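You operate a simulated robot arm through the tools that you are given. There is no shell and no other tool.

The job below is to be done with a simulated robot arm. You get a single attempt, and the scene is never put back.

TASK
Square up the pallet: close both gaps, push both overhanging parcels in, lay parcel V36 across on top.
Fine: It bridges the seam between the two long brown parcels; the square brown ones stay put.
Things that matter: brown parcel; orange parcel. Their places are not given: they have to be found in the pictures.

It is judged by the outcome, as a careful person would: the job done as asked, and still so three seconds after it is handed in. It fails if anything else is knocked over, pushed out of place, dropped, spilled or broken.

THE ROBOT
A 6-joint arm with a fingered hand, fixed in place. Base frame: the origin is at the foot of the arm, x ahead of it, y to its left, z up; the work surface is at about z = 432. Units: mm, degrees, N and s.
It reaches about 1346 mm from its shoulder. Its first joint turns from -149.0 to 149.0 degrees. Payload 3.5 kg.
The TCP is the grasp point between the finger pads, 26 mm short of the fingertips. In the tool frame z runs along the fingers and y along their closing line. The gripper opens to 132 mm. The gripper's body begins 73 mm behind the TCP. The gripper is a hand of 4 fingers: y runs from the thumb to the fingers, the wrist lies at [0, 0, -234] in the tool frame, and closing takes about 1.5 s.
Orientation is told as [roll, pitch, yaw] about the base's x, y, z axes, in that order, counted from this pose: with the fingers straight down and closing along the base's y, the tool's x points along the base's -x, its y along +y and its z along -z.

THE INTERFACE
- The arm moves only by the tool arm_command. Its argument "series" is a list of rows, each a list of 3 entries, a list of its own where there are three numbers: the shift along the tool's x, y, z in mm, then the turn, a rotation vector about the tool's x, y, z in degrees, then the finger opening in mm, from 0 to 132. In form: [[[dx, dy, dz], [wx, wy, wz], grip], ...]. A call has 1 to 20 rows; each row shifts and turns the commanded pose from where the row before left it, along the tool's axes as they then stand. A row lasts 0.2 s, in which the tool goes at most 50 mm and 8.6 degrees; a call with a longer step from one row to the next is refused whole, and so is a gripper value outside its range. A pose out of reach is approached as far as the arm can. The call stops where the force on the tool passes 40 N (or 10 N more than at its start, if that is more) or the arm is blocked; 0.2 s more then pass. The fingers move at their own pace (about 108 mm/s each) and stop on an object; they squeeze with about 26 N. The grip force told is the motor's: it shows also when the fingers shut on nothing. Time passes only in rows, and 0.2 s behind the last, so rows that do not move let the fingers close. The reply holds the time, the measured pose of the TCP, the force on the tool along the base axes, the opening and the grip force, in the units named above and with some noise, with the torque about the TCP (base axes, N m) and any sound that the robot's microphone picked up.
- Cameras (640 x 400 px; columns grow to the right, rows downward): "scene" is fixed at [49.7, -500, 1148.1]; the picture's right is [0.27, -0.96, 0.00], its down [-0.46, -0.13, -0.88] and it looks along [0.85, 0.24, -0.48] (base axes); focal length 262 px, centre (320, 200). "wrist" rides on the gripper at [68, 2, -97] in the tool frame; the picture's right is [-0.03, 1.00, 0.00], its down [-0.82, -0.02, -0.58] and it looks along [-0.58, -0.01, 0.82] (tool axes); focal length 270 px, centre (320, 200).
- grab_frame(camera): a new picture of that camera. The clock stands still meanwhile.
- move_column(by): slides the trunk up (or, below 0, down) by that many mm; the arm rides with it, the base frame stays. It gives what a move gives, with no picture.
- grasp_type(shape): the hand has 4 fingers and takes this shape, open, in about a second: jaw (thumb against the fingers, like two jaws); tri (thumb and two fingers); tip (a fingertip pinch); poke (one finger out to press); point (the index stretched); flat (the hand flat); cup (the hand cupped); fist (a fist). The gripper value then closes the fingers along that shape, each until it touches; the sizes above hold for jaw. It gives what a move gives, with no picture.
- measure_at(camera, pixels): for up to 12 pixels [column, row] of the newest picture of that camera ("zoom" is the newest enlarged one), the place [x, y, z] in the base frame of the surface seen there, good to about 3 mm. The clock stands still meanwhile.
- close_up(camera, box): a new picture of the part [left, top, right, bottom] of that camera's present view, enlarged. The clock stands still meanwhile.
- job_done(): hands the job in; it is judged then, once.

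Leave the gripper open and the arm clear of the work at the hand-in unless told otherwise.

The tools are called after ">>>" as name(argument=value, ...) on one line, values as JSON. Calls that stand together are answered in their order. arm_command: Moves the arm, as the interface text tells. Its arguments: {"type":"object","properties":{"series":{"type":"array"}},"required":["series"]} The other tools are called the same way: move_column (by) slides the trunk up or down; grasp_type (shape) gives the hand a shape; grab_frame (camera) takes a picture; measure_at (camera, pixels) gives the place of the surface under pixels of a picture; close_up (camera, box) takes an enlarged picture of a part of a camera's view; job_done () hands the job in.

At the start:

```text
t: 0.0
position: [662.1, 12.0, 1028.4]
tool_rot: [0.0, 0.0, 0.0]
force: [0.1, 0.0, 0.5]
ft_torque: [0.04, -0.01, -0.01]
finger_gap: 131.8
gripper_force: 0.0
shape: jaw
trunk travel left (down, up): [-927.0, 43.0]
```

scene: 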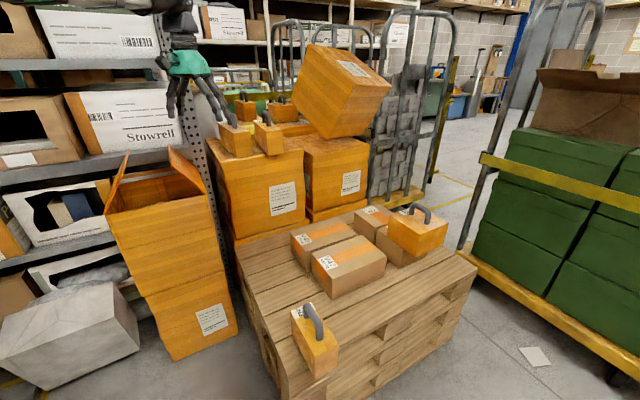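
wrist: 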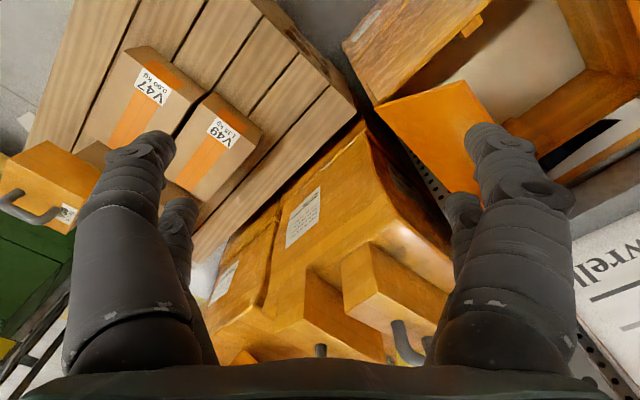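

I see a pallet with several brown parcels and two orange parcels with handles (about (315,340) and (418,228)) in the scene picture, plus other orange boxes behind. I take enlarged pictures of the pallet to read labels and see the gaps.

>>> close_up(camera="scene", box=[230, 180, 480, 390])

>>> close_up(camera="wrist", box=[0, 0, 360, 240])

>>> close_up(camera="scene", box=[200, 60, 400, 240])

```text
1.90 times, centred on (355, 285) of scene
```

zoom: 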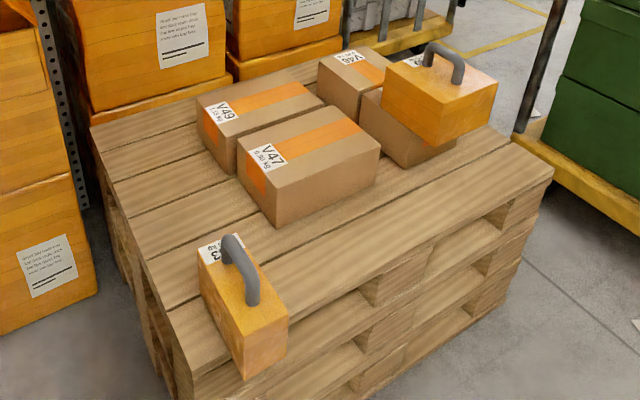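

```text
1.67 times, centred on (180, 120) of wrist
```

zoom: 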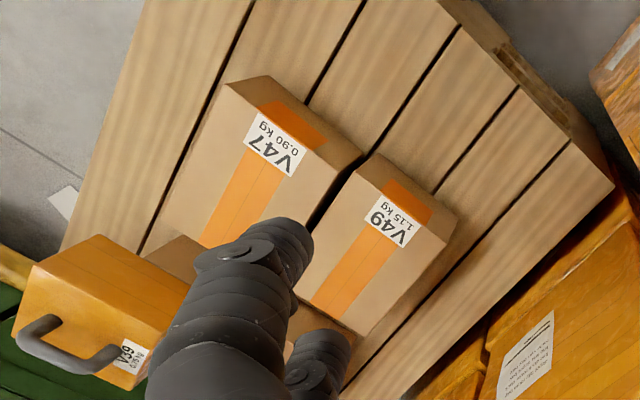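

```text
2.22 times, centred on (300, 150) of scene
```

zoom: 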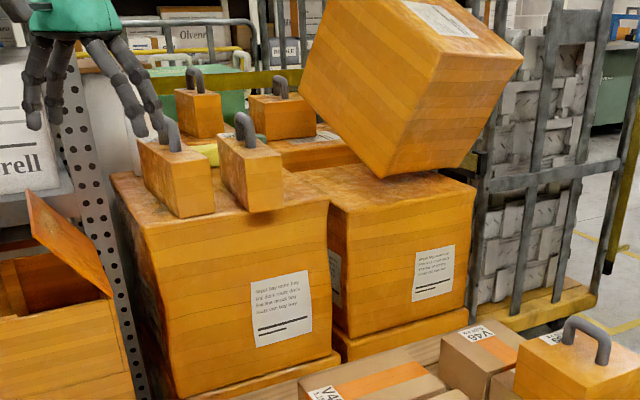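

The pallet holds brown V49, V47, V46 and one more under orange V39; another orange one stands at the near edge. Four more handled orange parcels stand on the big crates. I look closer at labels and measure.

>>> close_up(camera="scene", box=[285, 195, 455, 305])

>>> close_up(camera="scene", box=[220, 80, 320, 160])

>>> close_up(camera="scene", box=[270, 290, 370, 390])

```text
3.64 times, centred on (370, 250) of scene
```

zoom: 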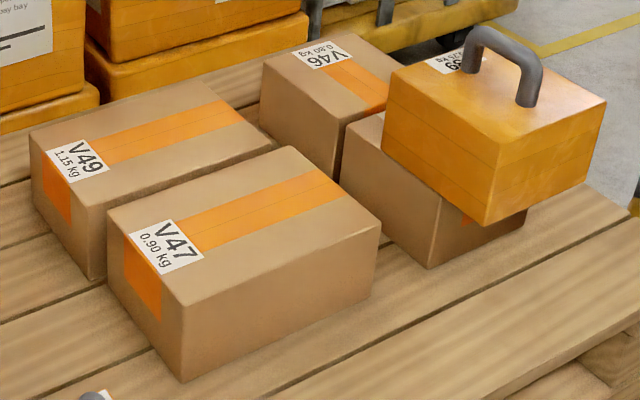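

```text
5.00 times, centred on (270, 120) of scene
```

zoom: 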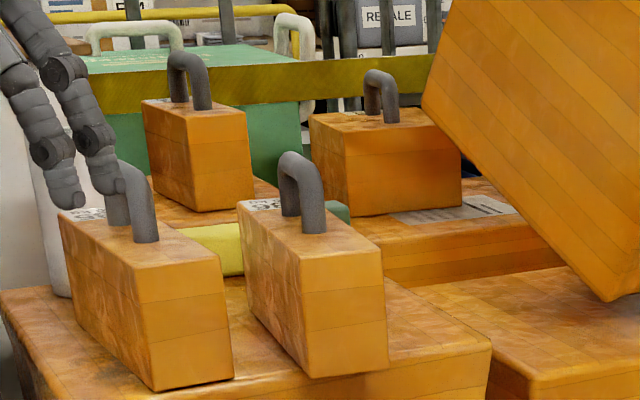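

```text
4.00 times, centred on (320, 340) of scene
```

zoom: 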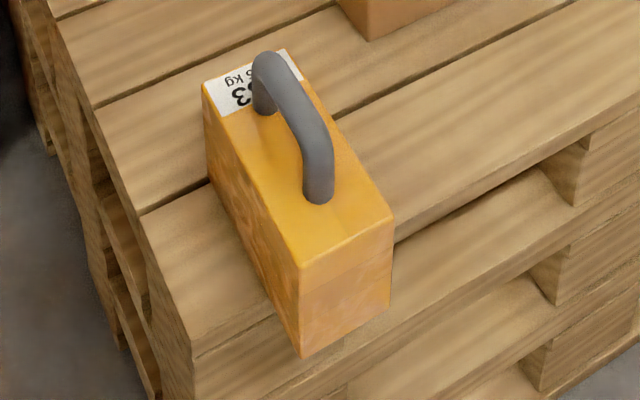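

I measure the corners of the edge parcel in the newest zoom, and pallet edges and parcels in the scene picture.

>>> measure_at(camera="zoom", pixels=[[208, 88], [280, 54], [386, 216], [300, 262], [304, 350], [386, 300], [210, 180], [268, 60], [320, 195], [150, 230], [195, 350], [500, 215]])

>>> close_up(camera="scene", box=[285, 195, 455, 305])

```text
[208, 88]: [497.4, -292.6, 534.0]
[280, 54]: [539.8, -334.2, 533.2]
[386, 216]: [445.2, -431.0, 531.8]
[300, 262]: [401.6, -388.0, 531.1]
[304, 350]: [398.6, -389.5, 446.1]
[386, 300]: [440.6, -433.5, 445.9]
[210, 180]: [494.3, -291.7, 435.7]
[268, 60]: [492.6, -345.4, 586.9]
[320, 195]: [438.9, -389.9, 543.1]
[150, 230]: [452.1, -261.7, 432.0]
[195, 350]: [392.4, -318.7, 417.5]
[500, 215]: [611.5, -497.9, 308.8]
```

```text
3.64 times, centred on (370, 250) of scene
```

zoom: 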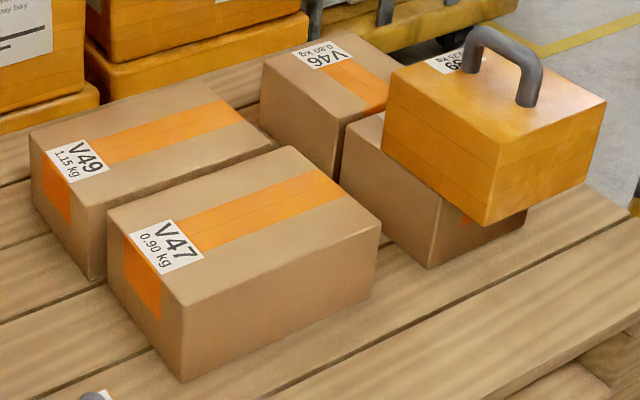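

Now I measure the top corners of V49, V47, V46, the lower brown one and V39 in the zoom.

>>> measure_at(camera="zoom", pixels=[[34, 132], [88, 204], [204, 86], [270, 142], [110, 212], [182, 300], [290, 150], [376, 228], [108, 278], [182, 376], [368, 292], [92, 274]])

>>> measure_at(camera="zoom", pixels=[[266, 68], [348, 38], [340, 122], [376, 114], [346, 142], [438, 196], [430, 264], [524, 220], [388, 80], [486, 162], [602, 102], [488, 216]])

>>> measure_at(camera="scene", pixels=[[237, 250], [272, 362], [475, 275], [432, 244], [250, 243], [282, 378], [262, 309], [240, 270], [465, 290], [400, 300], [340, 210], [447, 246]])

```text
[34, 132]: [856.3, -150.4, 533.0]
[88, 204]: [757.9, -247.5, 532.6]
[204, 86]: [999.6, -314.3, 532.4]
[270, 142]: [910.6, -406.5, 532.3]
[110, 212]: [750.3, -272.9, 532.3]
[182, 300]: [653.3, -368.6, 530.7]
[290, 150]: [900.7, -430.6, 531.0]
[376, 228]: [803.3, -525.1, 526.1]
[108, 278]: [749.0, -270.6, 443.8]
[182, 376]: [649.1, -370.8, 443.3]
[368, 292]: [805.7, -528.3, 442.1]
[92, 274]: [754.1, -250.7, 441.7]
```

```text
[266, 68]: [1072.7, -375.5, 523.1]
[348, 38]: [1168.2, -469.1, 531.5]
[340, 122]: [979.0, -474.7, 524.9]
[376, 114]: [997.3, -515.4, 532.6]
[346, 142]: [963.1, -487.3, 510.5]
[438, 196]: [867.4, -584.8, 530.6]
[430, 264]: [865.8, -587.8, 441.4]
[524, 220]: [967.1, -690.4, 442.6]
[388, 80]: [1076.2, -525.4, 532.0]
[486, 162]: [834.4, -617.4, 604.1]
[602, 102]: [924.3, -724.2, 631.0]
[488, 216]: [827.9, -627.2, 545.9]
```

```text
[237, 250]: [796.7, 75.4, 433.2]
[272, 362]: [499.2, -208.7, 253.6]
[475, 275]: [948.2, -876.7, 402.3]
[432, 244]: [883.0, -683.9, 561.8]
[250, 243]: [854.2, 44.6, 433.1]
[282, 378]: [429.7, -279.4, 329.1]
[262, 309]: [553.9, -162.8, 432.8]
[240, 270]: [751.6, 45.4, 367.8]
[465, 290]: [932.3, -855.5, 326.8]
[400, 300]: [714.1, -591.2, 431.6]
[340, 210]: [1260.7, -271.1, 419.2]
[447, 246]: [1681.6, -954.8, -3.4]
```

Pallet axes run at about 45°. The long pair V49/V47 lie in rows with squares V46 and the one under V39; V39 overhangs its parcel and the near orange one overhangs the pallet edge. Now I look for V36 among the four handled orange parcels on the crates and measure them.

>>> close_up(camera="wrist", box=[200, 180, 480, 400])

>>> close_up(camera="scene", box=[225, 105, 295, 160])

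>>> measure_at(camera="scene", pixels=[[236, 140], [268, 138], [245, 112], [283, 112], [237, 125], [265, 122], [250, 153], [267, 152], [340, 90], [300, 130], [260, 180], [335, 180]])

```text
1.82 times, centred on (340, 290) of wrist
```

zoom: 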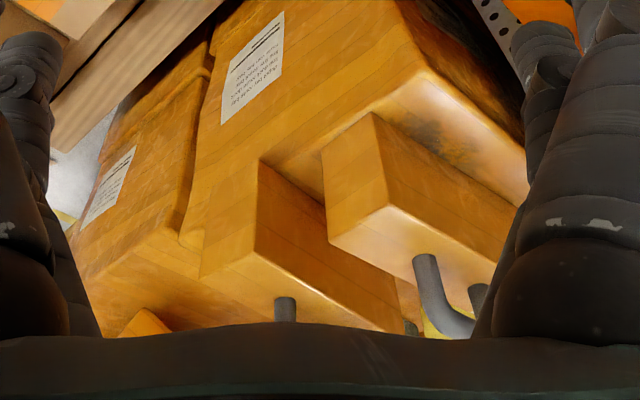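

```text
7.27 times, centred on (260, 132) of scene
```

zoom: 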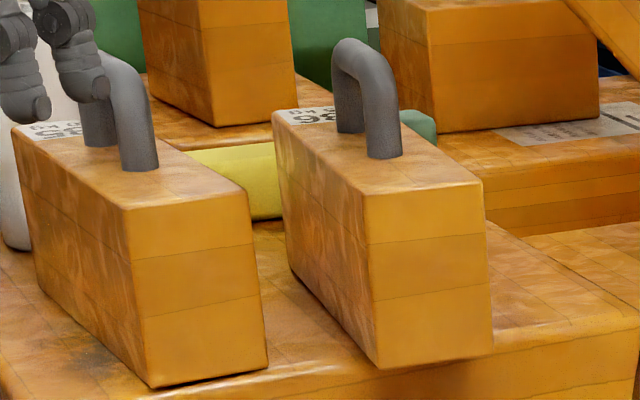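

```text
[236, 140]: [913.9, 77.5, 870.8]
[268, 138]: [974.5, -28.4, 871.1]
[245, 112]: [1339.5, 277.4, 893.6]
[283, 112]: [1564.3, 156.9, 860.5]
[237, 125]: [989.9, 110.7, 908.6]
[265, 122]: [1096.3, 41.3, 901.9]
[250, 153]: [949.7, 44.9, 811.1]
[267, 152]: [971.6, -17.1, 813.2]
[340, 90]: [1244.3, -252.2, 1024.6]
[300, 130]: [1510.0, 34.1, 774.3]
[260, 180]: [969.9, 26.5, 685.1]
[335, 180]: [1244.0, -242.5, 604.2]
```

Two handled parcels stand on the front crate, two more on crates further back; their labels are hidden. I raise the arm and go slightly forward to look down on their tops with the wrist camera.

>>> arm_command(series=[[[-20, 0, -43], [0, 0, 0], 132], [[-20, 0, -43], [0, 0, 0], 132], [[-20, 0, -43], [0, 0, 0], 132], [[-20, 0, -43], [0, 0, 0], 132]])

>>> grab_frame(camera="wrist")

```text
t: 1.0
position: [744.3, 10.9, 1028.7]
tool_rot: [0.0, 0.0, 0.0]
force: [-0.9, 0.3, 0.6]
ft_torque: [0.02, 0.0, 0.01]
finger_gap: 131.9
gripper_force: 0.0
shape: jaw
out of reach, approached as far as the arm can: row 1, 2, 3, 4
trunk travel left (down, up): [-927.0, 43.0]
```

```text
taken
```

wrist: 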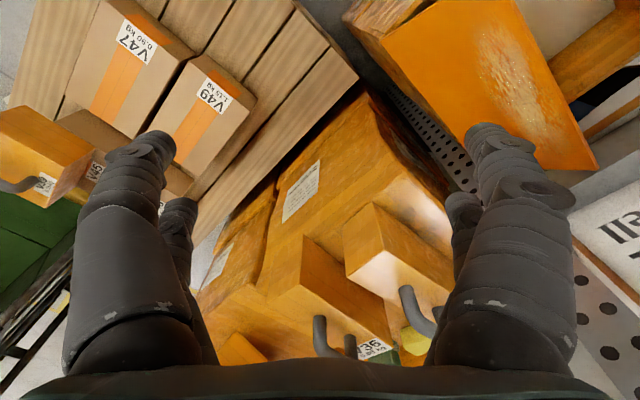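

The arm could not go higher, but a label shows at (372,348). I zoom on it.

>>> close_up(camera="wrist", box=[300, 290, 460, 380])

>>> measure_at(camera="wrist", pixels=[[372, 348], [304, 240], [300, 300], [392, 340], [348, 205], [380, 255], [440, 300], [280, 270], [300, 200], [430, 190], [380, 100], [480, 100]])

```text
4.00 times, centred on (380, 335) of wrist
```

zoom: 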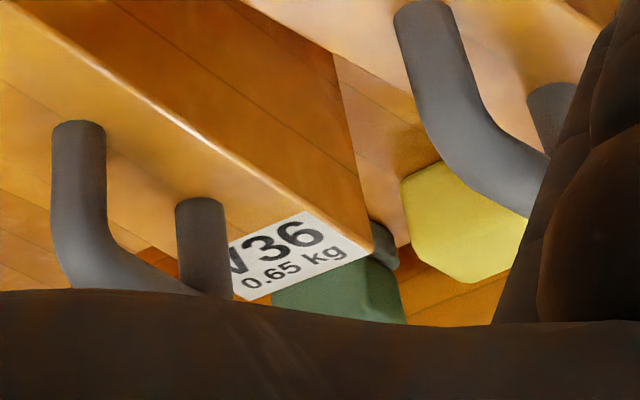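

```text
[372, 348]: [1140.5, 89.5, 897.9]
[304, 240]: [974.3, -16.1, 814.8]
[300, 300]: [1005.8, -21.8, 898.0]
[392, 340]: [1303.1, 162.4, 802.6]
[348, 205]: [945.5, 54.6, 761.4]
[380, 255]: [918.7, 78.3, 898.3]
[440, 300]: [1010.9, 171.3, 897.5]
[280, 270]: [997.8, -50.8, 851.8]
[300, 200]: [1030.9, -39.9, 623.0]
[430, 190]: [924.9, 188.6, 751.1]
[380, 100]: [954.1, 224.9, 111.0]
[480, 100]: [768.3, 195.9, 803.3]
```

V36 (0.65 kg) is the right one of the two on the front crate. Next I look at the hand's shape and V36 in the scene picture, to plan grasp and pushes.

>>> close_up(camera="scene", box=[140, 0, 300, 160])

>>> close_up(camera="scene", box=[225, 105, 305, 160])

```text
2.50 times, centred on (220, 80) of scene
```

zoom: 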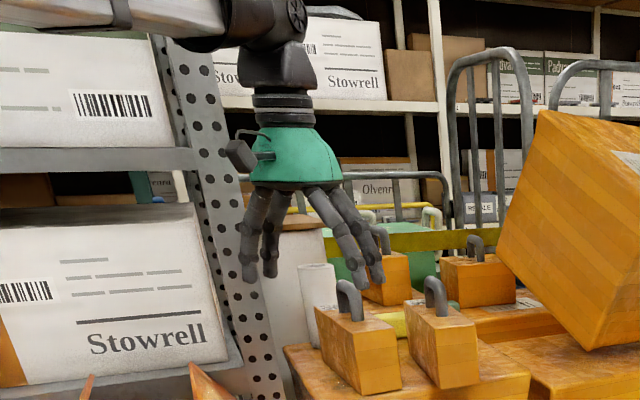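

```text
7.27 times, centred on (265, 132) of scene
```

zoom: 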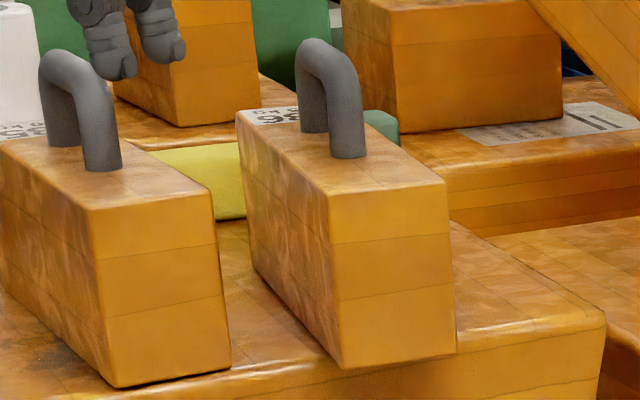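

The hand shows two pairs of fingers. I measure V36's corners, its handle, its neighbour and the crate in this zoom.

>>> measure_at(camera="zoom", pixels=[[334, 190], [440, 182], [240, 116], [344, 360], [452, 346], [258, 278], [312, 46], [348, 150], [310, 126], [296, 112], [355, 75], [400, 150]])

>>> measure_at(camera="zoom", pixels=[[90, 206], [210, 190], [5, 150], [118, 380], [226, 366], [60, 60], [240, 350], [300, 340], [590, 320], [200, 180], [225, 300], [180, 390]])

```text
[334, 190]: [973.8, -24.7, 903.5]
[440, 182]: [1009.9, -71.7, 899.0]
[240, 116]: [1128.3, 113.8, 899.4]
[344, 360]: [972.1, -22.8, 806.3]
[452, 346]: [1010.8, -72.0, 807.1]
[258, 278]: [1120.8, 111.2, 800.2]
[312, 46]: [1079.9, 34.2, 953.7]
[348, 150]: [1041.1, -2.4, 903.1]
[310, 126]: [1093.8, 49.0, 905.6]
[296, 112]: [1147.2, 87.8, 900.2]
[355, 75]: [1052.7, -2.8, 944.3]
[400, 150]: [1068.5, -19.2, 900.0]
```

```text
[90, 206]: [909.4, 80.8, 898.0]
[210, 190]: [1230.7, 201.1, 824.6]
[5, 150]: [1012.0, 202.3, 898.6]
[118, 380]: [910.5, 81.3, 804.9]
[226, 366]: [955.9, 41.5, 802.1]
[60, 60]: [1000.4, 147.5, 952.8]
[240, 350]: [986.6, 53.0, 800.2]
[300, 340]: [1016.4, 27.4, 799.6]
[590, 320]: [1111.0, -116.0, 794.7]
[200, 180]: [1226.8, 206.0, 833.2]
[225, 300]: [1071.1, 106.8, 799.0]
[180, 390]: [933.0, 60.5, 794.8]
```

V36 measures about 200×60×100 mm, top z 899, handle top 953, long axis about 40°. Now I go over the pallet and yaw −45° so the wrist camera looks along the rows, to measure the pallet parcels better.

>>> arm_command(series=[[[22.6, -35, 0], [0, 0, 0], 132], [[22.6, -35, 0], [0, 0, 0], 132], [[22.6, -35, 0], [0, 0, 0], 132], [[22.6, -35, 0], [0, 0, 0], 132], [[22.6, -35, 0], [0, 0, 0], 132], [[0, 0, 0], [0, 0, 7.5], 132], [[0, 0, 0], [0, 0, 7.5], 132], [[0, 0, 0], [0, 0, 7.5], 132], [[0, 0, 0], [0, 0, 7.5], 132], [[0, 0, 0], [0, 0, 7.5], 132], [[0, 0, 0], [0, 0, 7.5], 132]])

>>> grab_frame(camera="wrist")

>>> grab_frame(camera="scene")

```text
t: 3.4
position: [630.2, -162.5, 1029.0]
tool_rot: [0.0, -0.1, -45.0]
force: [0.5, 0.1, -0.6]
ft_torque: [-0.03, 0.01, 0.0]
finger_gap: 131.9
gripper_force: 0.0
shape: jaw
trunk travel left (down, up): [-927.0, 43.0]
```

```text
taken
```

wrist: 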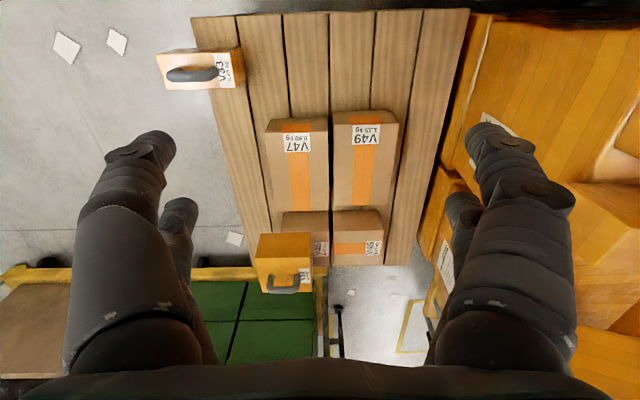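

```text
taken
```

scene: 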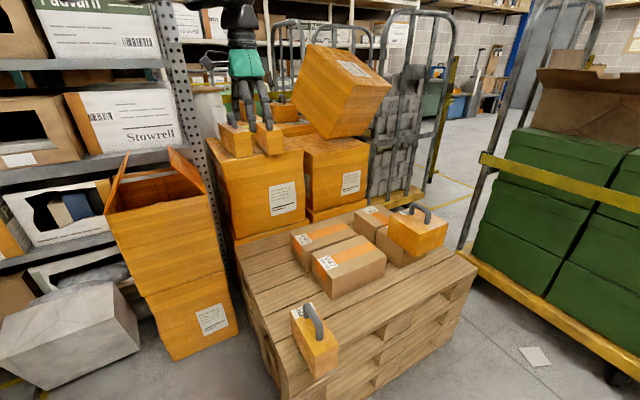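

A good view along the rows. I zoom on the four brown parcels and V39.

>>> close_up(camera="wrist", box=[240, 100, 420, 300])

>>> close_up(camera="wrist", box=[230, 190, 410, 300])

```text
2.00 times, centred on (330, 200) of wrist
```

zoom: 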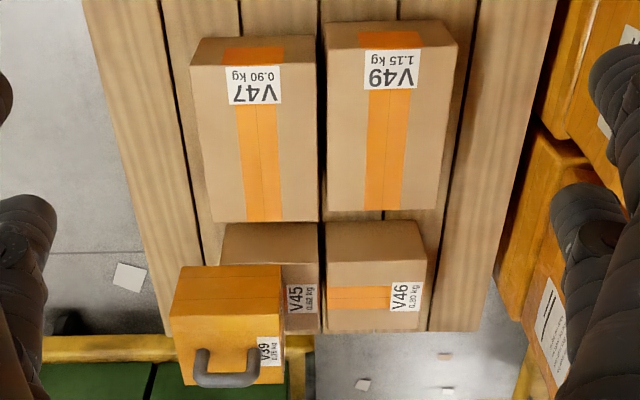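

```text
3.56 times, centred on (320, 245) of wrist
```

zoom: 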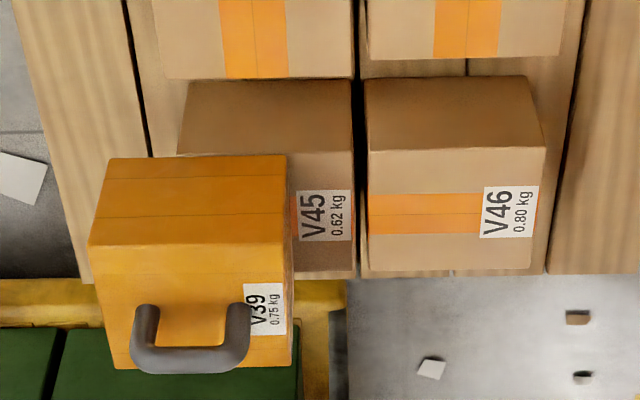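

V45 is the square under V39. I measure corners in this zoom (V39, V45, V46) first.

>>> measure_at(camera="zoom", pixels=[[346, 160], [346, 265], [374, 156], [374, 264], [526, 264], [540, 154], [94, 248], [284, 244], [118, 364], [286, 360], [112, 164], [284, 162]])

>>> close_up(camera="wrist", box=[260, 100, 410, 220])

```text
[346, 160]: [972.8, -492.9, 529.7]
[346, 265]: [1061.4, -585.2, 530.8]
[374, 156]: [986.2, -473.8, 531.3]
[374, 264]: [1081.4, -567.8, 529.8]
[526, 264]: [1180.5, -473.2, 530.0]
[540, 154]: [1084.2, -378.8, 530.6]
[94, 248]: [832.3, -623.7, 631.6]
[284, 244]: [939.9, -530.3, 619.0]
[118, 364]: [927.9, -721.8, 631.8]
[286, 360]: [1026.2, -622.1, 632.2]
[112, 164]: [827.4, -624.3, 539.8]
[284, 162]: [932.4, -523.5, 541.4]
```

```text
3.33 times, centred on (335, 160) of wrist
```

zoom: 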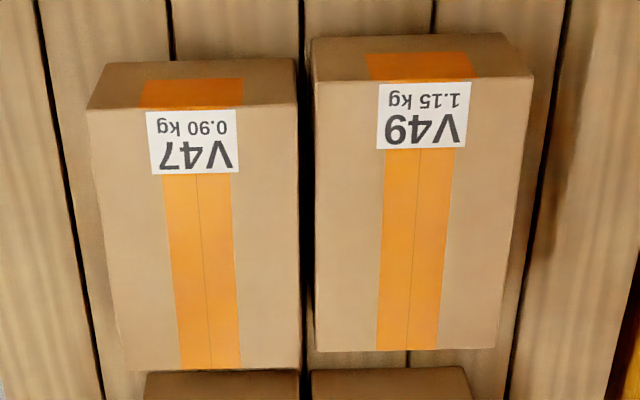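

Now V47 and V49 corners, and their near faces, in this zoom.

>>> measure_at(camera="zoom", pixels=[[92, 114], [292, 108], [128, 366], [298, 364], [318, 86], [528, 80], [318, 350], [494, 346], [108, 66], [290, 62], [314, 42], [498, 36]])

>>> measure_at(camera="wrist", pixels=[[196, 22], [468, 12], [250, 250], [386, 262], [158, 58], [232, 50], [240, 84], [168, 88], [215, 74], [172, 74], [330, 262], [205, 100]])

```text
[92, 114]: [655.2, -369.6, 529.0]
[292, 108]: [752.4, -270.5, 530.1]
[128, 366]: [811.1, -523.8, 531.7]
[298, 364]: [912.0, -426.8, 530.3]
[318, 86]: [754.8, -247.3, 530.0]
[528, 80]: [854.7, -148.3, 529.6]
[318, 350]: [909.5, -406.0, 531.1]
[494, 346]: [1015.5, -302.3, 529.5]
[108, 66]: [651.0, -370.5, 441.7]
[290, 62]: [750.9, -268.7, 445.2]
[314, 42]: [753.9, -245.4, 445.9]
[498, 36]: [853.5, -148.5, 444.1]
```

```text
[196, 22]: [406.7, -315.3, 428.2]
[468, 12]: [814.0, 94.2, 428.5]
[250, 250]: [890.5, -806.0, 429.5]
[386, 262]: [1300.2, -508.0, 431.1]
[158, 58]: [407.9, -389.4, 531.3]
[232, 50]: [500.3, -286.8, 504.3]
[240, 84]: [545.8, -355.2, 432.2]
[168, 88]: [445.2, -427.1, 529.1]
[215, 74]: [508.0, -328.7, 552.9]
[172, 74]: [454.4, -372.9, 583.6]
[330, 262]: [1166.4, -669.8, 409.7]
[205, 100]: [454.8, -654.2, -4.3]
```

Both rows have gaps of roughly 85–100 mm to the squares V45/V46; seam V47–V49 is ~16 mm. V39 overhangs V45 by ~55 mm, V33 overhangs the pallet edge by ~45 mm. Before descending I measure the open orange box on the left and the pallet edge near V33 in the scene picture, for clearance.

>>> measure_at(camera="scene", pixels=[[108, 205], [205, 195], [150, 180], [180, 170], [130, 160], [215, 290], [150, 290], [160, 350], [237, 245], [243, 60], [247, 40], [240, 10]])

>>> close_up(camera="wrist", box=[150, 10, 310, 110])

```text
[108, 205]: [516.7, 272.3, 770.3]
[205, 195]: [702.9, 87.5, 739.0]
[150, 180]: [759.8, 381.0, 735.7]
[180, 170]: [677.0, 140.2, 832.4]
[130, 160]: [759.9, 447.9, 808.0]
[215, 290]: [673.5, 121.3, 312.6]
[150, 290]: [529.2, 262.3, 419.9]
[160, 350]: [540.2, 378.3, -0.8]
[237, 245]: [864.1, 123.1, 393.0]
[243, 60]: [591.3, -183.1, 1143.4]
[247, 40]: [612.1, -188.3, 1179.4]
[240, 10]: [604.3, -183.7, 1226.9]
```

```text
4.00 times, centred on (230, 60) of wrist
```

zoom: 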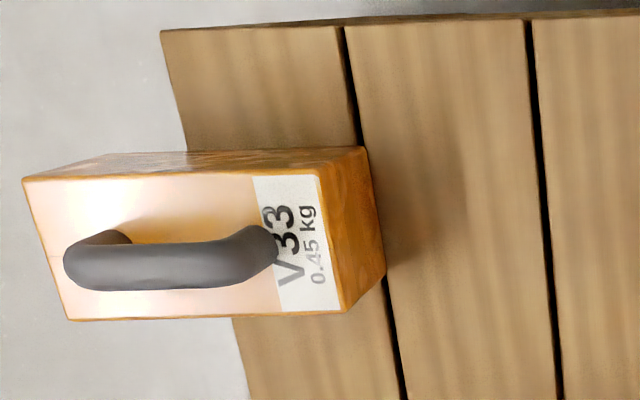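

V33 weighs 0.45 kg. I measure the pallet edge just beside V33 and V33's own top edges.

>>> measure_at(camera="zoom", pixels=[[166, 34], [186, 130], [242, 340], [254, 390], [28, 184], [72, 316], [316, 172], [338, 306], [366, 152], [382, 274], [100, 235], [250, 240]])

```text
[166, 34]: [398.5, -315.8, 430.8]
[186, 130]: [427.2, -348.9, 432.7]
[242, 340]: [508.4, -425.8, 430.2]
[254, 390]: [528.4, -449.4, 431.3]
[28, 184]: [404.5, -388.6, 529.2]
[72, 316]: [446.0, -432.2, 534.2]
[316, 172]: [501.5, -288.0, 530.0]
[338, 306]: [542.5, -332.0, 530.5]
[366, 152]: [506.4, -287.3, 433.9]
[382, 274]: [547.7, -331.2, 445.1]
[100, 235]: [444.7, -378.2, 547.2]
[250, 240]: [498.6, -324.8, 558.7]
```

Pallet edge is at about b≈56 (pallet diagonal frame), V33 spans b 10–152. I begin with V49: move to before its near face (V49 centre b≈430, face at a≈707), fingers 110 mm apart to push at two points, and go down part way.

>>> arm_command(series=[[[-24.5, 33.1, 0], [0, 0, 0], 110], [[-24.5, 33.1, 0], [0, 0, 0], 110], [[-24.5, 33.1, 0], [0, 0, 0], 110], [[0, 0, 50], [0, 0, 0], 110], [[0, 0, 50], [0, 0, 0], 110], [[0, 0, 50], [0, 0, 0], 110], [[0, 0, 50], [0, 0, 0], 110], [[0, 0, 50], [0, 0, 0], 110], [[0, 0, 50], [0, 0, 0], 110], [[0, 0, 50], [0, 0, 0], 110], [[0, 0, 50], [0, 0, 0], 110]])

>>> grab_frame(camera="scene")

>>> grab_frame(camera="wrist")

```text
t: 5.8
position: [750.8, -145.8, 1027.7]
tool_rot: [0.0, 0.0, -45.1]
force: [0.7, -0.2, -0.1]
ft_torque: [-0.01, 0.0, 0.01]
finger_gap: 110.1
gripper_force: 0.0
shape: jaw
out of reach, approached as far as the arm can: row 4, 5, 6, 7, 8, 9, 10, 11
trunk travel left (down, up): [-927.0, 43.0]
```

```text
taken
```

scene: 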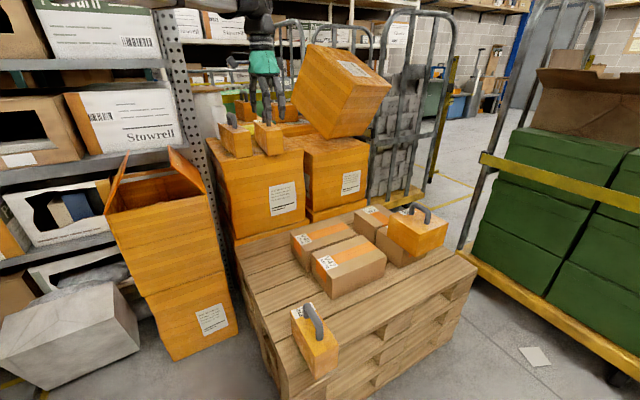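

```text
taken
```

wrist: 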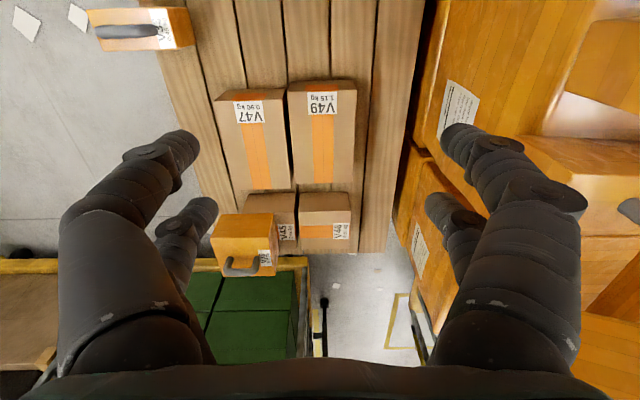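

The arm cannot change height by itself in this pose; heights must come from the column. Before lowering, I need to know where the arm's links are, so I look at the top-left of the scene picture and measure.

>>> close_up(camera="scene", box=[160, 0, 320, 100])

>>> measure_at(camera="scene", pixels=[[225, 4], [255, 4], [262, 30], [180, 5], [100, 30], [60, 30], [165, 30], [120, 130], [20, 30], [250, 20], [235, 62], [215, 4]])

```text
4.00 times, centred on (240, 50) of scene
```

zoom: 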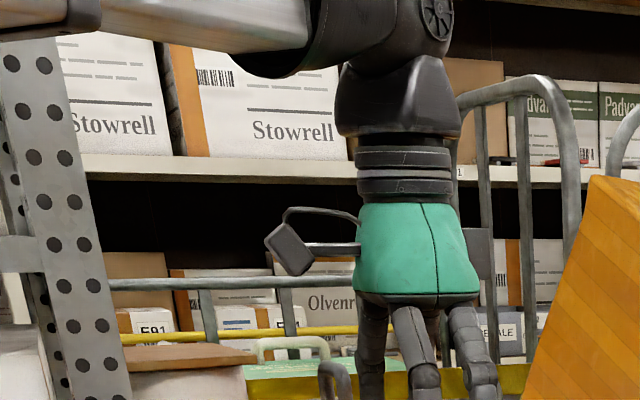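

```text
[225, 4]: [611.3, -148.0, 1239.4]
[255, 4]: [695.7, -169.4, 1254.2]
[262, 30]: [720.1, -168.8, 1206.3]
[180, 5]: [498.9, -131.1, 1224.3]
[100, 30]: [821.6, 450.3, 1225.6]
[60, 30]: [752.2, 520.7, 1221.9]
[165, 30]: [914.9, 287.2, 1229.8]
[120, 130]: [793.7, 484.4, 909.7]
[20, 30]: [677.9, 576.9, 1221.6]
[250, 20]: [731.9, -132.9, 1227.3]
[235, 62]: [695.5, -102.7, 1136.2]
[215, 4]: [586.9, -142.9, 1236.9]
```

The forearm runs almost straight back towards the base at z≈1240, so nothing lies under it on this line. I lower the column by 400 mm first, then check.

>>> move_column(by=-400)

>>> grab_frame(camera="scene")

>>> grab_frame(camera="wrist")

```text
t: 9.6
position: [750.9, -146.6, 629.1]
tool_rot: [0.0, 0.0, -45.0]
force: [0.4, -0.2, -0.1]
ft_torque: [-0.02, -0.02, 0.03]
finger_gap: 110.2
gripper_force: 0.1
shape: jaw
trunk travel left (down, up): [-527.0, 443.0]
```

```text
taken
```

scene: 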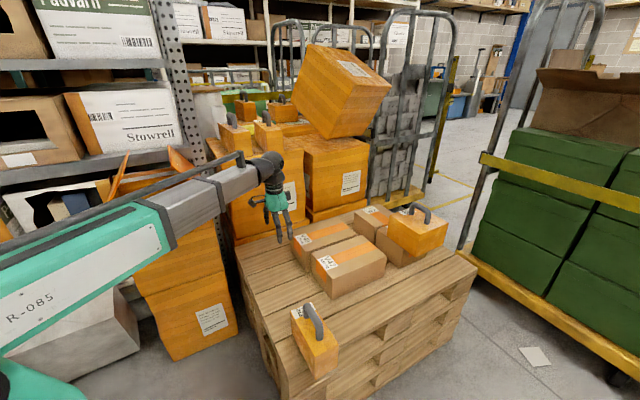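

```text
taken
```

wrist: 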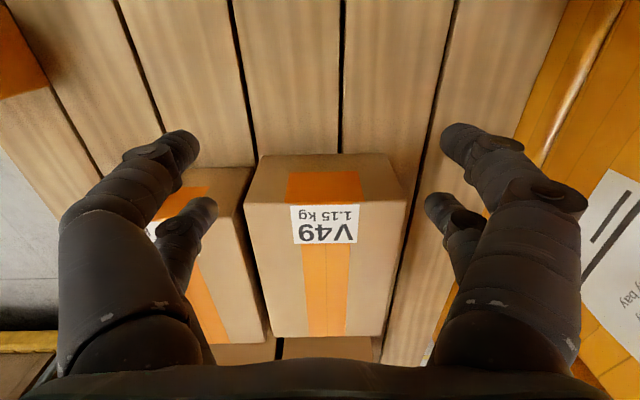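

The arm is a telescoping one on a column; all clear. V49 is centred between the two finger pairs. I lower another 149 mm to z≈480.

>>> move_column(by=-149)

>>> close_up(camera="scene", box=[220, 160, 460, 310])

>>> grab_frame(camera="wrist")

```text
t: 11.4
position: [751.1, -146.4, 479.4]
tool_rot: [0.0, 0.0, -45.1]
force: [0.3, -0.2, 0.1]
ft_torque: [0.0, 0.02, -0.03]
finger_gap: 110.2
gripper_force: 0.0
shape: jaw
trunk travel left (down, up): [-378.0, 592.0]
```

```text
2.67 times, centred on (340, 235) of scene
```

zoom: 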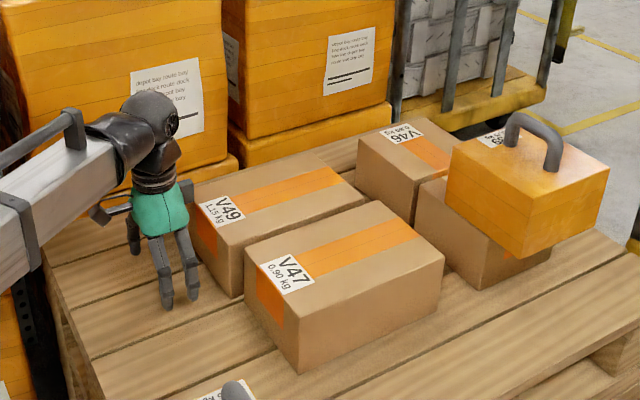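

```text
taken
```

wrist: 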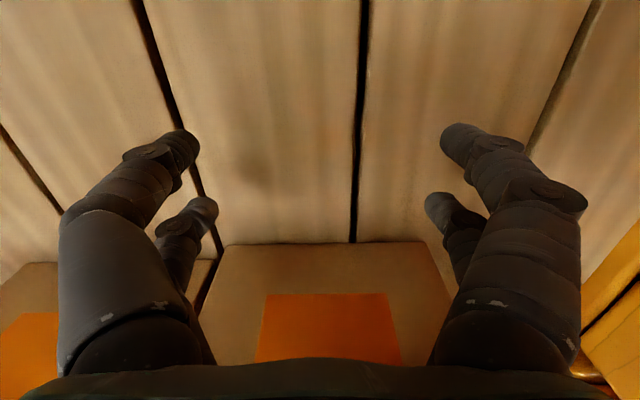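

The finger pairs are nearly as wide as V49's face; I narrow the opening to 80 mm for a safe two-point contact and look again.

>>> arm_command(series=[[[0, 0, 0], [0, 0, 0], 80], [[0, 0, 0], [0, 0, 0], 80], [[0, 0, 0], [0, 0, 0], 80]])

>>> grab_frame(camera="wrist")

>>> close_up(camera="scene", box=[240, 190, 340, 290])

```text
t: 12.2
position: [751.2, -147.4, 480.2]
tool_rot: [-0.1, 0.1, -45.0]
force: [-1.0, 0.2, -0.4]
ft_torque: [-0.02, 0.0, -0.02]
finger_gap: 80.3
gripper_force: 0.1
shape: jaw
trunk travel left (down, up): [-378.0, 592.0]
```

```text
taken
```

wrist: 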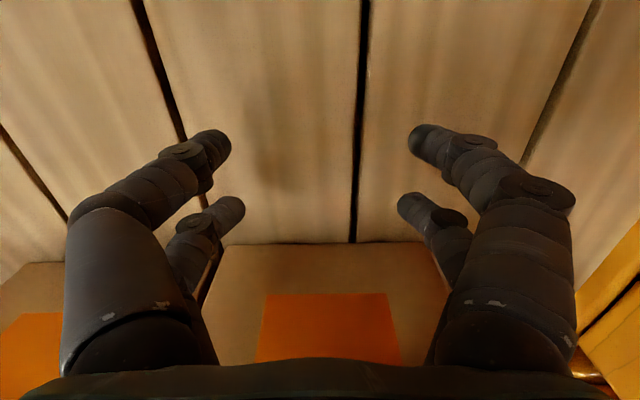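

```text
4.00 times, centred on (290, 240) of scene
```

zoom: 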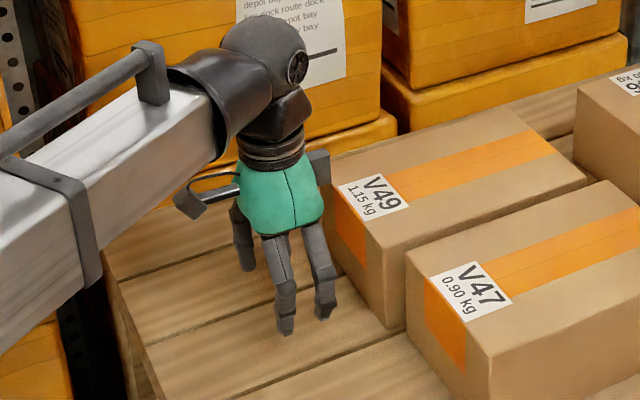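

Now a slow advance along the row direction (tool −x) to find contact with V49's near face.

>>> arm_command(series=[[[-10, 1, 0], [0, 0, 0], 80], [[-10, 1, 0], [0, 0, 0], 80], [[-10, 1, 0], [0, 0, 0], 80], [[-8, 0, 0], [0, 0, 0], 80], [[-8, 0, 0], [0, 0, 0], 80]])

>>> grab_frame(camera="wrist")

>>> close_up(camera="scene", box=[240, 190, 340, 290])

```text
t: 13.4
position: [785.7, -176.4, 479.7]
tool_rot: [0.1, 0.2, -45.0]
force: [-3.0, 3.0, -0.5]
ft_torque: [-0.12, -0.09, -0.02]
finger_gap: 80.3
gripper_force: 0.0
shape: jaw
trunk travel left (down, up): [-378.0, 592.0]
```

```text
taken
```

wrist: 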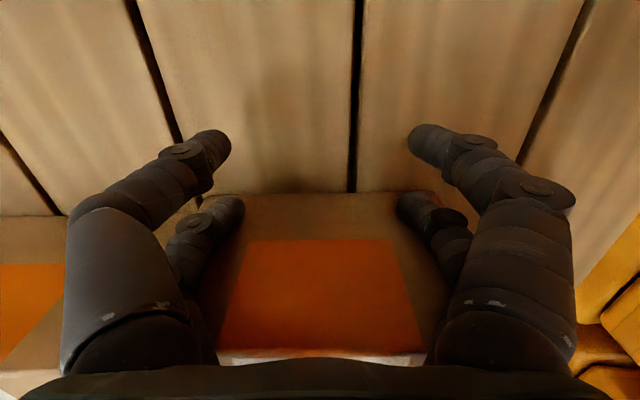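

```text
4.00 times, centred on (290, 240) of scene
```

zoom: 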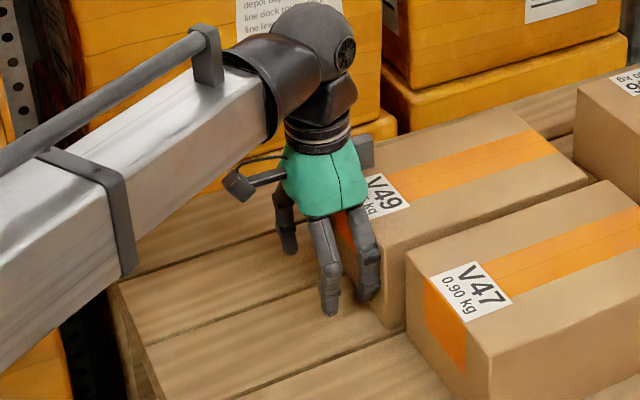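

Contact: about 4 N along the row. I push on gently by about 64 mm, then measure the remaining gap.

>>> arm_command(series=[[[-8, 0, 0], [0, 0, 0], 80], [[-8, 0, 0], [0, 0, 0], 80], [[-8, 0, 0], [0, 0, 0], 80], [[-8, 0, 0], [0, 0, 0], 80], [[-8, 0, 0], [0, 0, 0], 80], [[-8, 0, 0], [0, 0, 0], 80], [[-8, 0, 0], [0, 0, 0], 80], [[-8, 0, 0], [0, 0, 0], 80]])

>>> close_up(camera="scene", box=[270, 190, 450, 300])

```text
t: 15.2
position: [830.3, -223.1, 480.3]
tool_rot: [0.0, 0.0, -45.1]
force: [-1.1, 3.5, -0.6]
ft_torque: [-0.05, -0.1, 0.01]
finger_gap: 80.2
gripper_force: 0.1
shape: jaw
trunk travel left (down, up): [-378.0, 592.0]
```

```text
3.56 times, centred on (360, 245) of scene
```

zoom: 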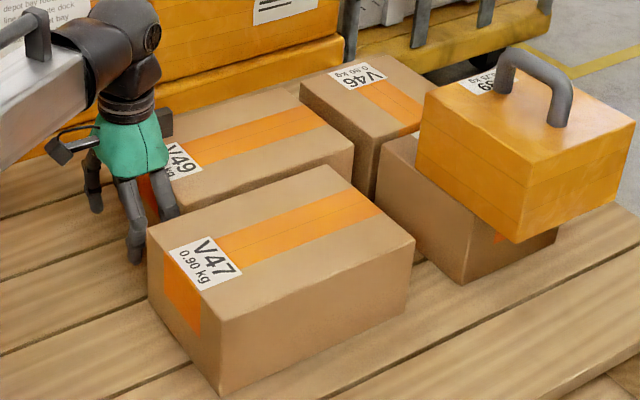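

I measure V49's far top edge and V46's near top edge in this zoom.

>>> measure_at(camera="zoom", pixels=[[350, 152], [346, 150], [325, 125], [300, 98], [304, 92], [340, 115], [374, 148], [352, 190], [374, 185], [365, 188], [295, 98], [310, 92]])

>>> grab_frame(camera="wrist")

```text
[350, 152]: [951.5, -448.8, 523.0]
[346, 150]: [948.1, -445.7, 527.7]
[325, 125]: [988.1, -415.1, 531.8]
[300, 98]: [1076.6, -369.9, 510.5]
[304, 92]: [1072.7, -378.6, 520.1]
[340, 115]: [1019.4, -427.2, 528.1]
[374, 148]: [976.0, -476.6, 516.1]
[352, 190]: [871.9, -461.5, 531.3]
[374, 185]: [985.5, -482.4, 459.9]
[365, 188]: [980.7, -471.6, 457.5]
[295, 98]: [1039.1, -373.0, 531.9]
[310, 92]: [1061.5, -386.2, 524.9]
```

```text
taken
```

wrist: 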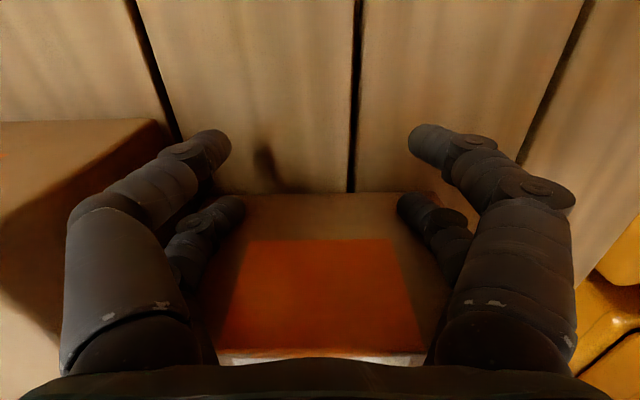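

About 30 mm remain. I push 22 mm more and then look again.

>>> arm_command(series=[[[-6, 0, 0], [0, 0, 0], 80], [[-6, 0, 0], [0, 0, 0], 80], [[-5, 0, 0], [0, 0, 0], 80], [[-5, 0, 0], [0, 0, 0], 80]])

>>> close_up(camera="scene", box=[320, 190, 400, 250])

```text
t: 16.2
position: [847.3, -237.4, 480.3]
tool_rot: [0.0, 0.0, -45.0]
force: [-3.0, 2.9, -1.2]
ft_torque: [-0.1, -0.12, -0.05]
finger_gap: 80.2
gripper_force: 0.0
shape: jaw
trunk travel left (down, up): [-378.0, 592.0]
```

```text
6.67 times, centred on (360, 220) of scene
```

zoom: 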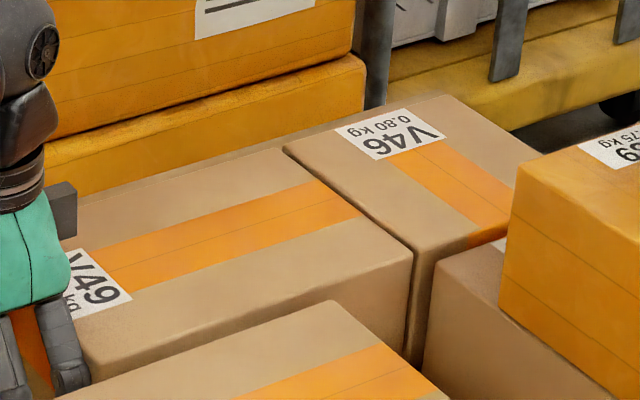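

I measure V49's far edge and V46's near edge again in this zoom.

>>> measure_at(camera="zoom", pixels=[[405, 252], [360, 215], [300, 168], [285, 152], [340, 190], [380, 225], [420, 250], [405, 300], [420, 300], [412, 340], [428, 330], [395, 240]])

```text
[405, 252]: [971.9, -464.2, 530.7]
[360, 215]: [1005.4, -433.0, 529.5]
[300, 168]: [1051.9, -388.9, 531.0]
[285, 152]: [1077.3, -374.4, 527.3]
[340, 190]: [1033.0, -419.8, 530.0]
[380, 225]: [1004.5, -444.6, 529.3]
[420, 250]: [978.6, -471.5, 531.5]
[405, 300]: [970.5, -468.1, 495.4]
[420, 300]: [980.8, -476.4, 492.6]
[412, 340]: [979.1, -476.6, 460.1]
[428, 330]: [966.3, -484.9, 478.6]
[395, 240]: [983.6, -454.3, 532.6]
```

About 9–10 mm remain. I push 6 mm more.

>>> arm_command(series=[[[-2, 0, 0], [0, 0, 0], 80], [[-2, 0, 0], [0, 0, 0], 80], [[-2, 0, 0], [0, 0, 0], 80]])

>>> close_up(camera="scene", box=[340, 195, 390, 235])

```text
t: 17.0
position: [850.2, -241.0, 480.1]
tool_rot: [0.1, -0.1, -45.0]
force: [-6.0, 5.9, -0.6]
ft_torque: [-0.2, -0.19, -0.01]
finger_gap: 80.2
gripper_force: 0.0
shape: jaw
trunk travel left (down, up): [-378.0, 592.0]
```

```text
10.00 times, centred on (365, 215) of scene
```

zoom: 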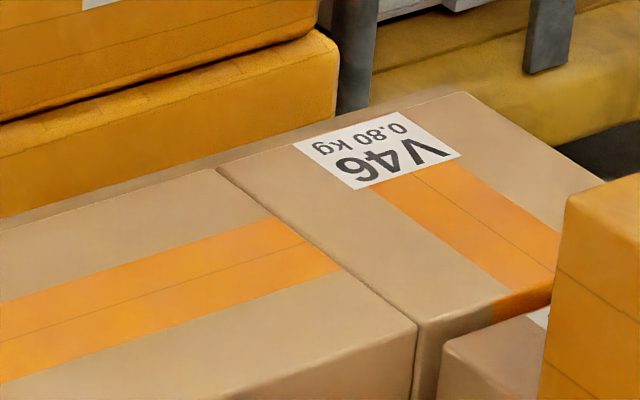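

The force rose to about 8 N and the picture shows V49 meeting V46. I measure both edges to confirm, and V46's far corner for movement.

>>> measure_at(camera="zoom", pixels=[[408, 322], [340, 265], [270, 210], [228, 168], [300, 225], [365, 275], [425, 318], [412, 370], [425, 370], [462, 94], [600, 178], [300, 146]])

```text
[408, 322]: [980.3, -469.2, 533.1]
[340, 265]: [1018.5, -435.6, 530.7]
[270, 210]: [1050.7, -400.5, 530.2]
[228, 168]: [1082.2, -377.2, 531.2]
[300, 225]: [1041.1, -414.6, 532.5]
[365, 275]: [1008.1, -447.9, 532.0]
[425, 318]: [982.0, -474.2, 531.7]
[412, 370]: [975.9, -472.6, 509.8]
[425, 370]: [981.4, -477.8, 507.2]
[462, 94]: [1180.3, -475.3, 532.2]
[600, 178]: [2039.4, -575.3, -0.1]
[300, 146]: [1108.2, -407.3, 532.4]
```

V49 is closed up against V46, and V46 has not moved (far corner same within noise). I back off and go sideways to in front of V47 (centre b≈271, near face a≈722).

>>> arm_command(series=[[[15, 0, 0], [0, 0, 0], 80], [[29, 0, 0], [0, 0, 0], 80], [[29, 0, 0], [0, 0, 0], 80], [[29, 0, 0], [0, 0, 0], 80], [[29, 0, 0], [0, 0, 0], 80], [[0, -40, 0], [0, 0, 0], 80], [[0, -40, 0], [0, 0, 0], 80], [[0, -40, 0], [0, 0, 0], 80], [[0, -40, 0], [0, 0, 0], 80], [[0, 0, 0], [0, 0, 0], 80]])

>>> close_up(camera="scene", box=[240, 180, 460, 320])

>>> grab_frame(camera="wrist")

```text
t: 19.2
position: [645.9, -262.1, 479.5]
tool_rot: [0.0, 0.1, -44.9]
force: [-0.9, 0.5, -0.2]
ft_torque: [0.0, 0.01, 0.03]
finger_gap: 80.3
gripper_force: 0.1
shape: jaw
trunk travel left (down, up): [-378.0, 592.0]
```

```text
2.86 times, centred on (350, 250) of scene
```

zoom: 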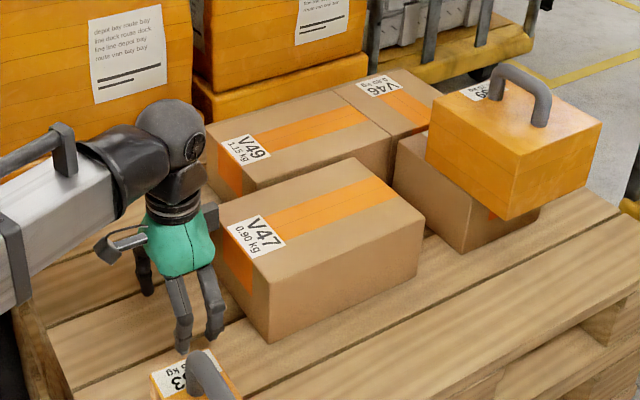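

```text
taken
```

wrist: 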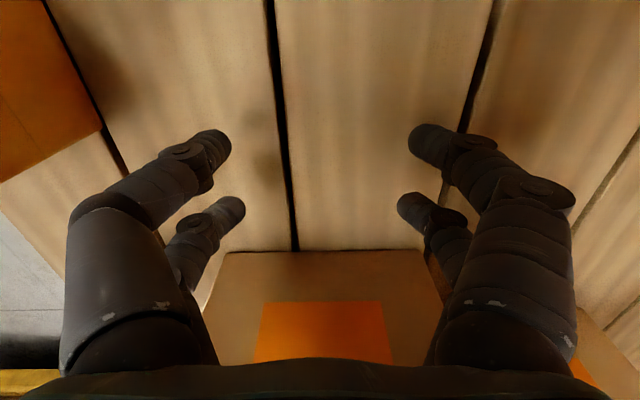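

V49 and V46 look flush. Now the same push for V47: approach and push about 60 mm, then measure.

>>> arm_command(series=[[[-10, 0, 0], [0, 0, 0], 80], [[-10, 0, 0], [0, 0, 0], 80], [[-10, 0, 0], [0, 0, 0], 80], [[-8, 0, 0], [0, 0, 0], 80], [[-8, 0, 0], [0, 0, 0], 80], [[-8, 0, 0], [0, 0, 0], 80]])

>>> arm_command(series=[[[-8, 0, 0], [0, 0, 0], 80], [[-8, 0, 0], [0, 0, 0], 80], [[-8, 0, 0], [0, 0, 0], 80], [[-8, 0, 0], [0, 0, 0], 80], [[-8, 0, 0], [0, 0, 0], 80], [[-8, 0, 0], [0, 0, 0], 80], [[-8, 0, 0], [0, 0, 0], 80]])

>>> close_up(camera="scene", box=[340, 205, 440, 285])

```text
t: 20.6
position: [683.3, -300.2, 480.4]
tool_rot: [0.0, -0.1, -45.0]
force: [-1.5, 2.3, -1.0]
ft_torque: [-0.09, -0.09, -0.01]
finger_gap: 80.2
gripper_force: 0.0
shape: jaw
trunk travel left (down, up): [-378.0, 592.0]
```

```text
t: 22.2
position: [722.4, -340.6, 480.1]
tool_rot: [0.1, 0.1, -45.0]
force: [-1.7, 2.1, 0.3]
ft_torque: [-0.05, -0.1, 0.0]
finger_gap: 80.3
gripper_force: 0.0
shape: jaw
trunk travel left (down, up): [-378.0, 592.0]
```

```text
5.00 times, centred on (390, 245) of scene
```

zoom: 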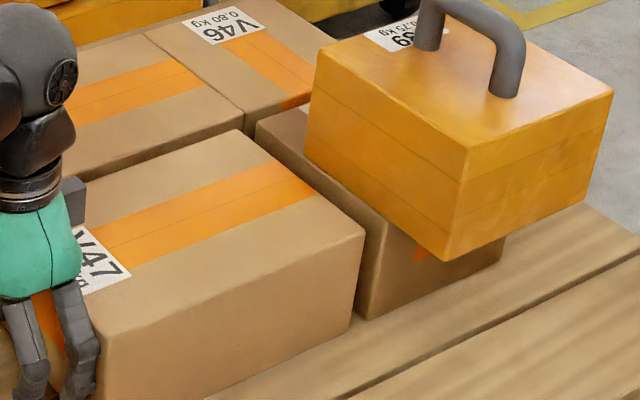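

I measure V47's far edge and V45's near face in this zoom.

>>> measure_at(camera="zoom", pixels=[[358, 236], [300, 185], [245, 136], [262, 122], [320, 180], [366, 215], [345, 320], [358, 310], [350, 290], [372, 280], [375, 240], [330, 190]])

```text
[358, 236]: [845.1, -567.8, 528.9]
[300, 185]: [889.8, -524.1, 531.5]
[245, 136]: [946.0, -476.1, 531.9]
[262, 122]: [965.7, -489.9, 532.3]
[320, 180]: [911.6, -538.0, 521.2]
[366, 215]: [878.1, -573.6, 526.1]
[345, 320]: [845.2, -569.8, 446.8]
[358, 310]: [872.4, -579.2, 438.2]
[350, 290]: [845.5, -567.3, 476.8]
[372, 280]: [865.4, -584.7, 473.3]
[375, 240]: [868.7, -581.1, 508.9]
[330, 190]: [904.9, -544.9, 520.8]
```

About 24 mm remain. I push 16 mm more, then look.

>>> arm_command(series=[[[-6, 0, 0], [0, 0, 0], 80], [[-5, 0, 0], [0, 0, 0], 80], [[-5, 0, 0], [0, 0, 0], 80], [[0, 0, 0], [0, 0, 0], 80]])

>>> close_up(camera="scene", box=[340, 205, 440, 285])

```text
t: 23.2
position: [734.3, -352.1, 479.9]
tool_rot: [0.0, 0.0, -45.1]
force: [-1.6, 2.3, -0.1]
ft_torque: [-0.1, -0.09, 0.02]
finger_gap: 80.2
gripper_force: 0.1
shape: jaw
trunk travel left (down, up): [-378.0, 592.0]
```

```text
5.00 times, centred on (390, 245) of scene
```

zoom: 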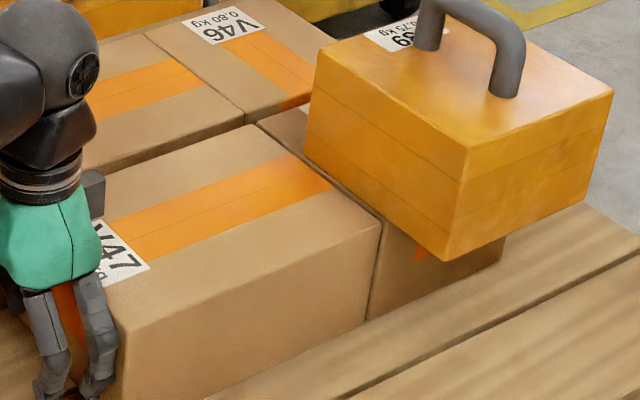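

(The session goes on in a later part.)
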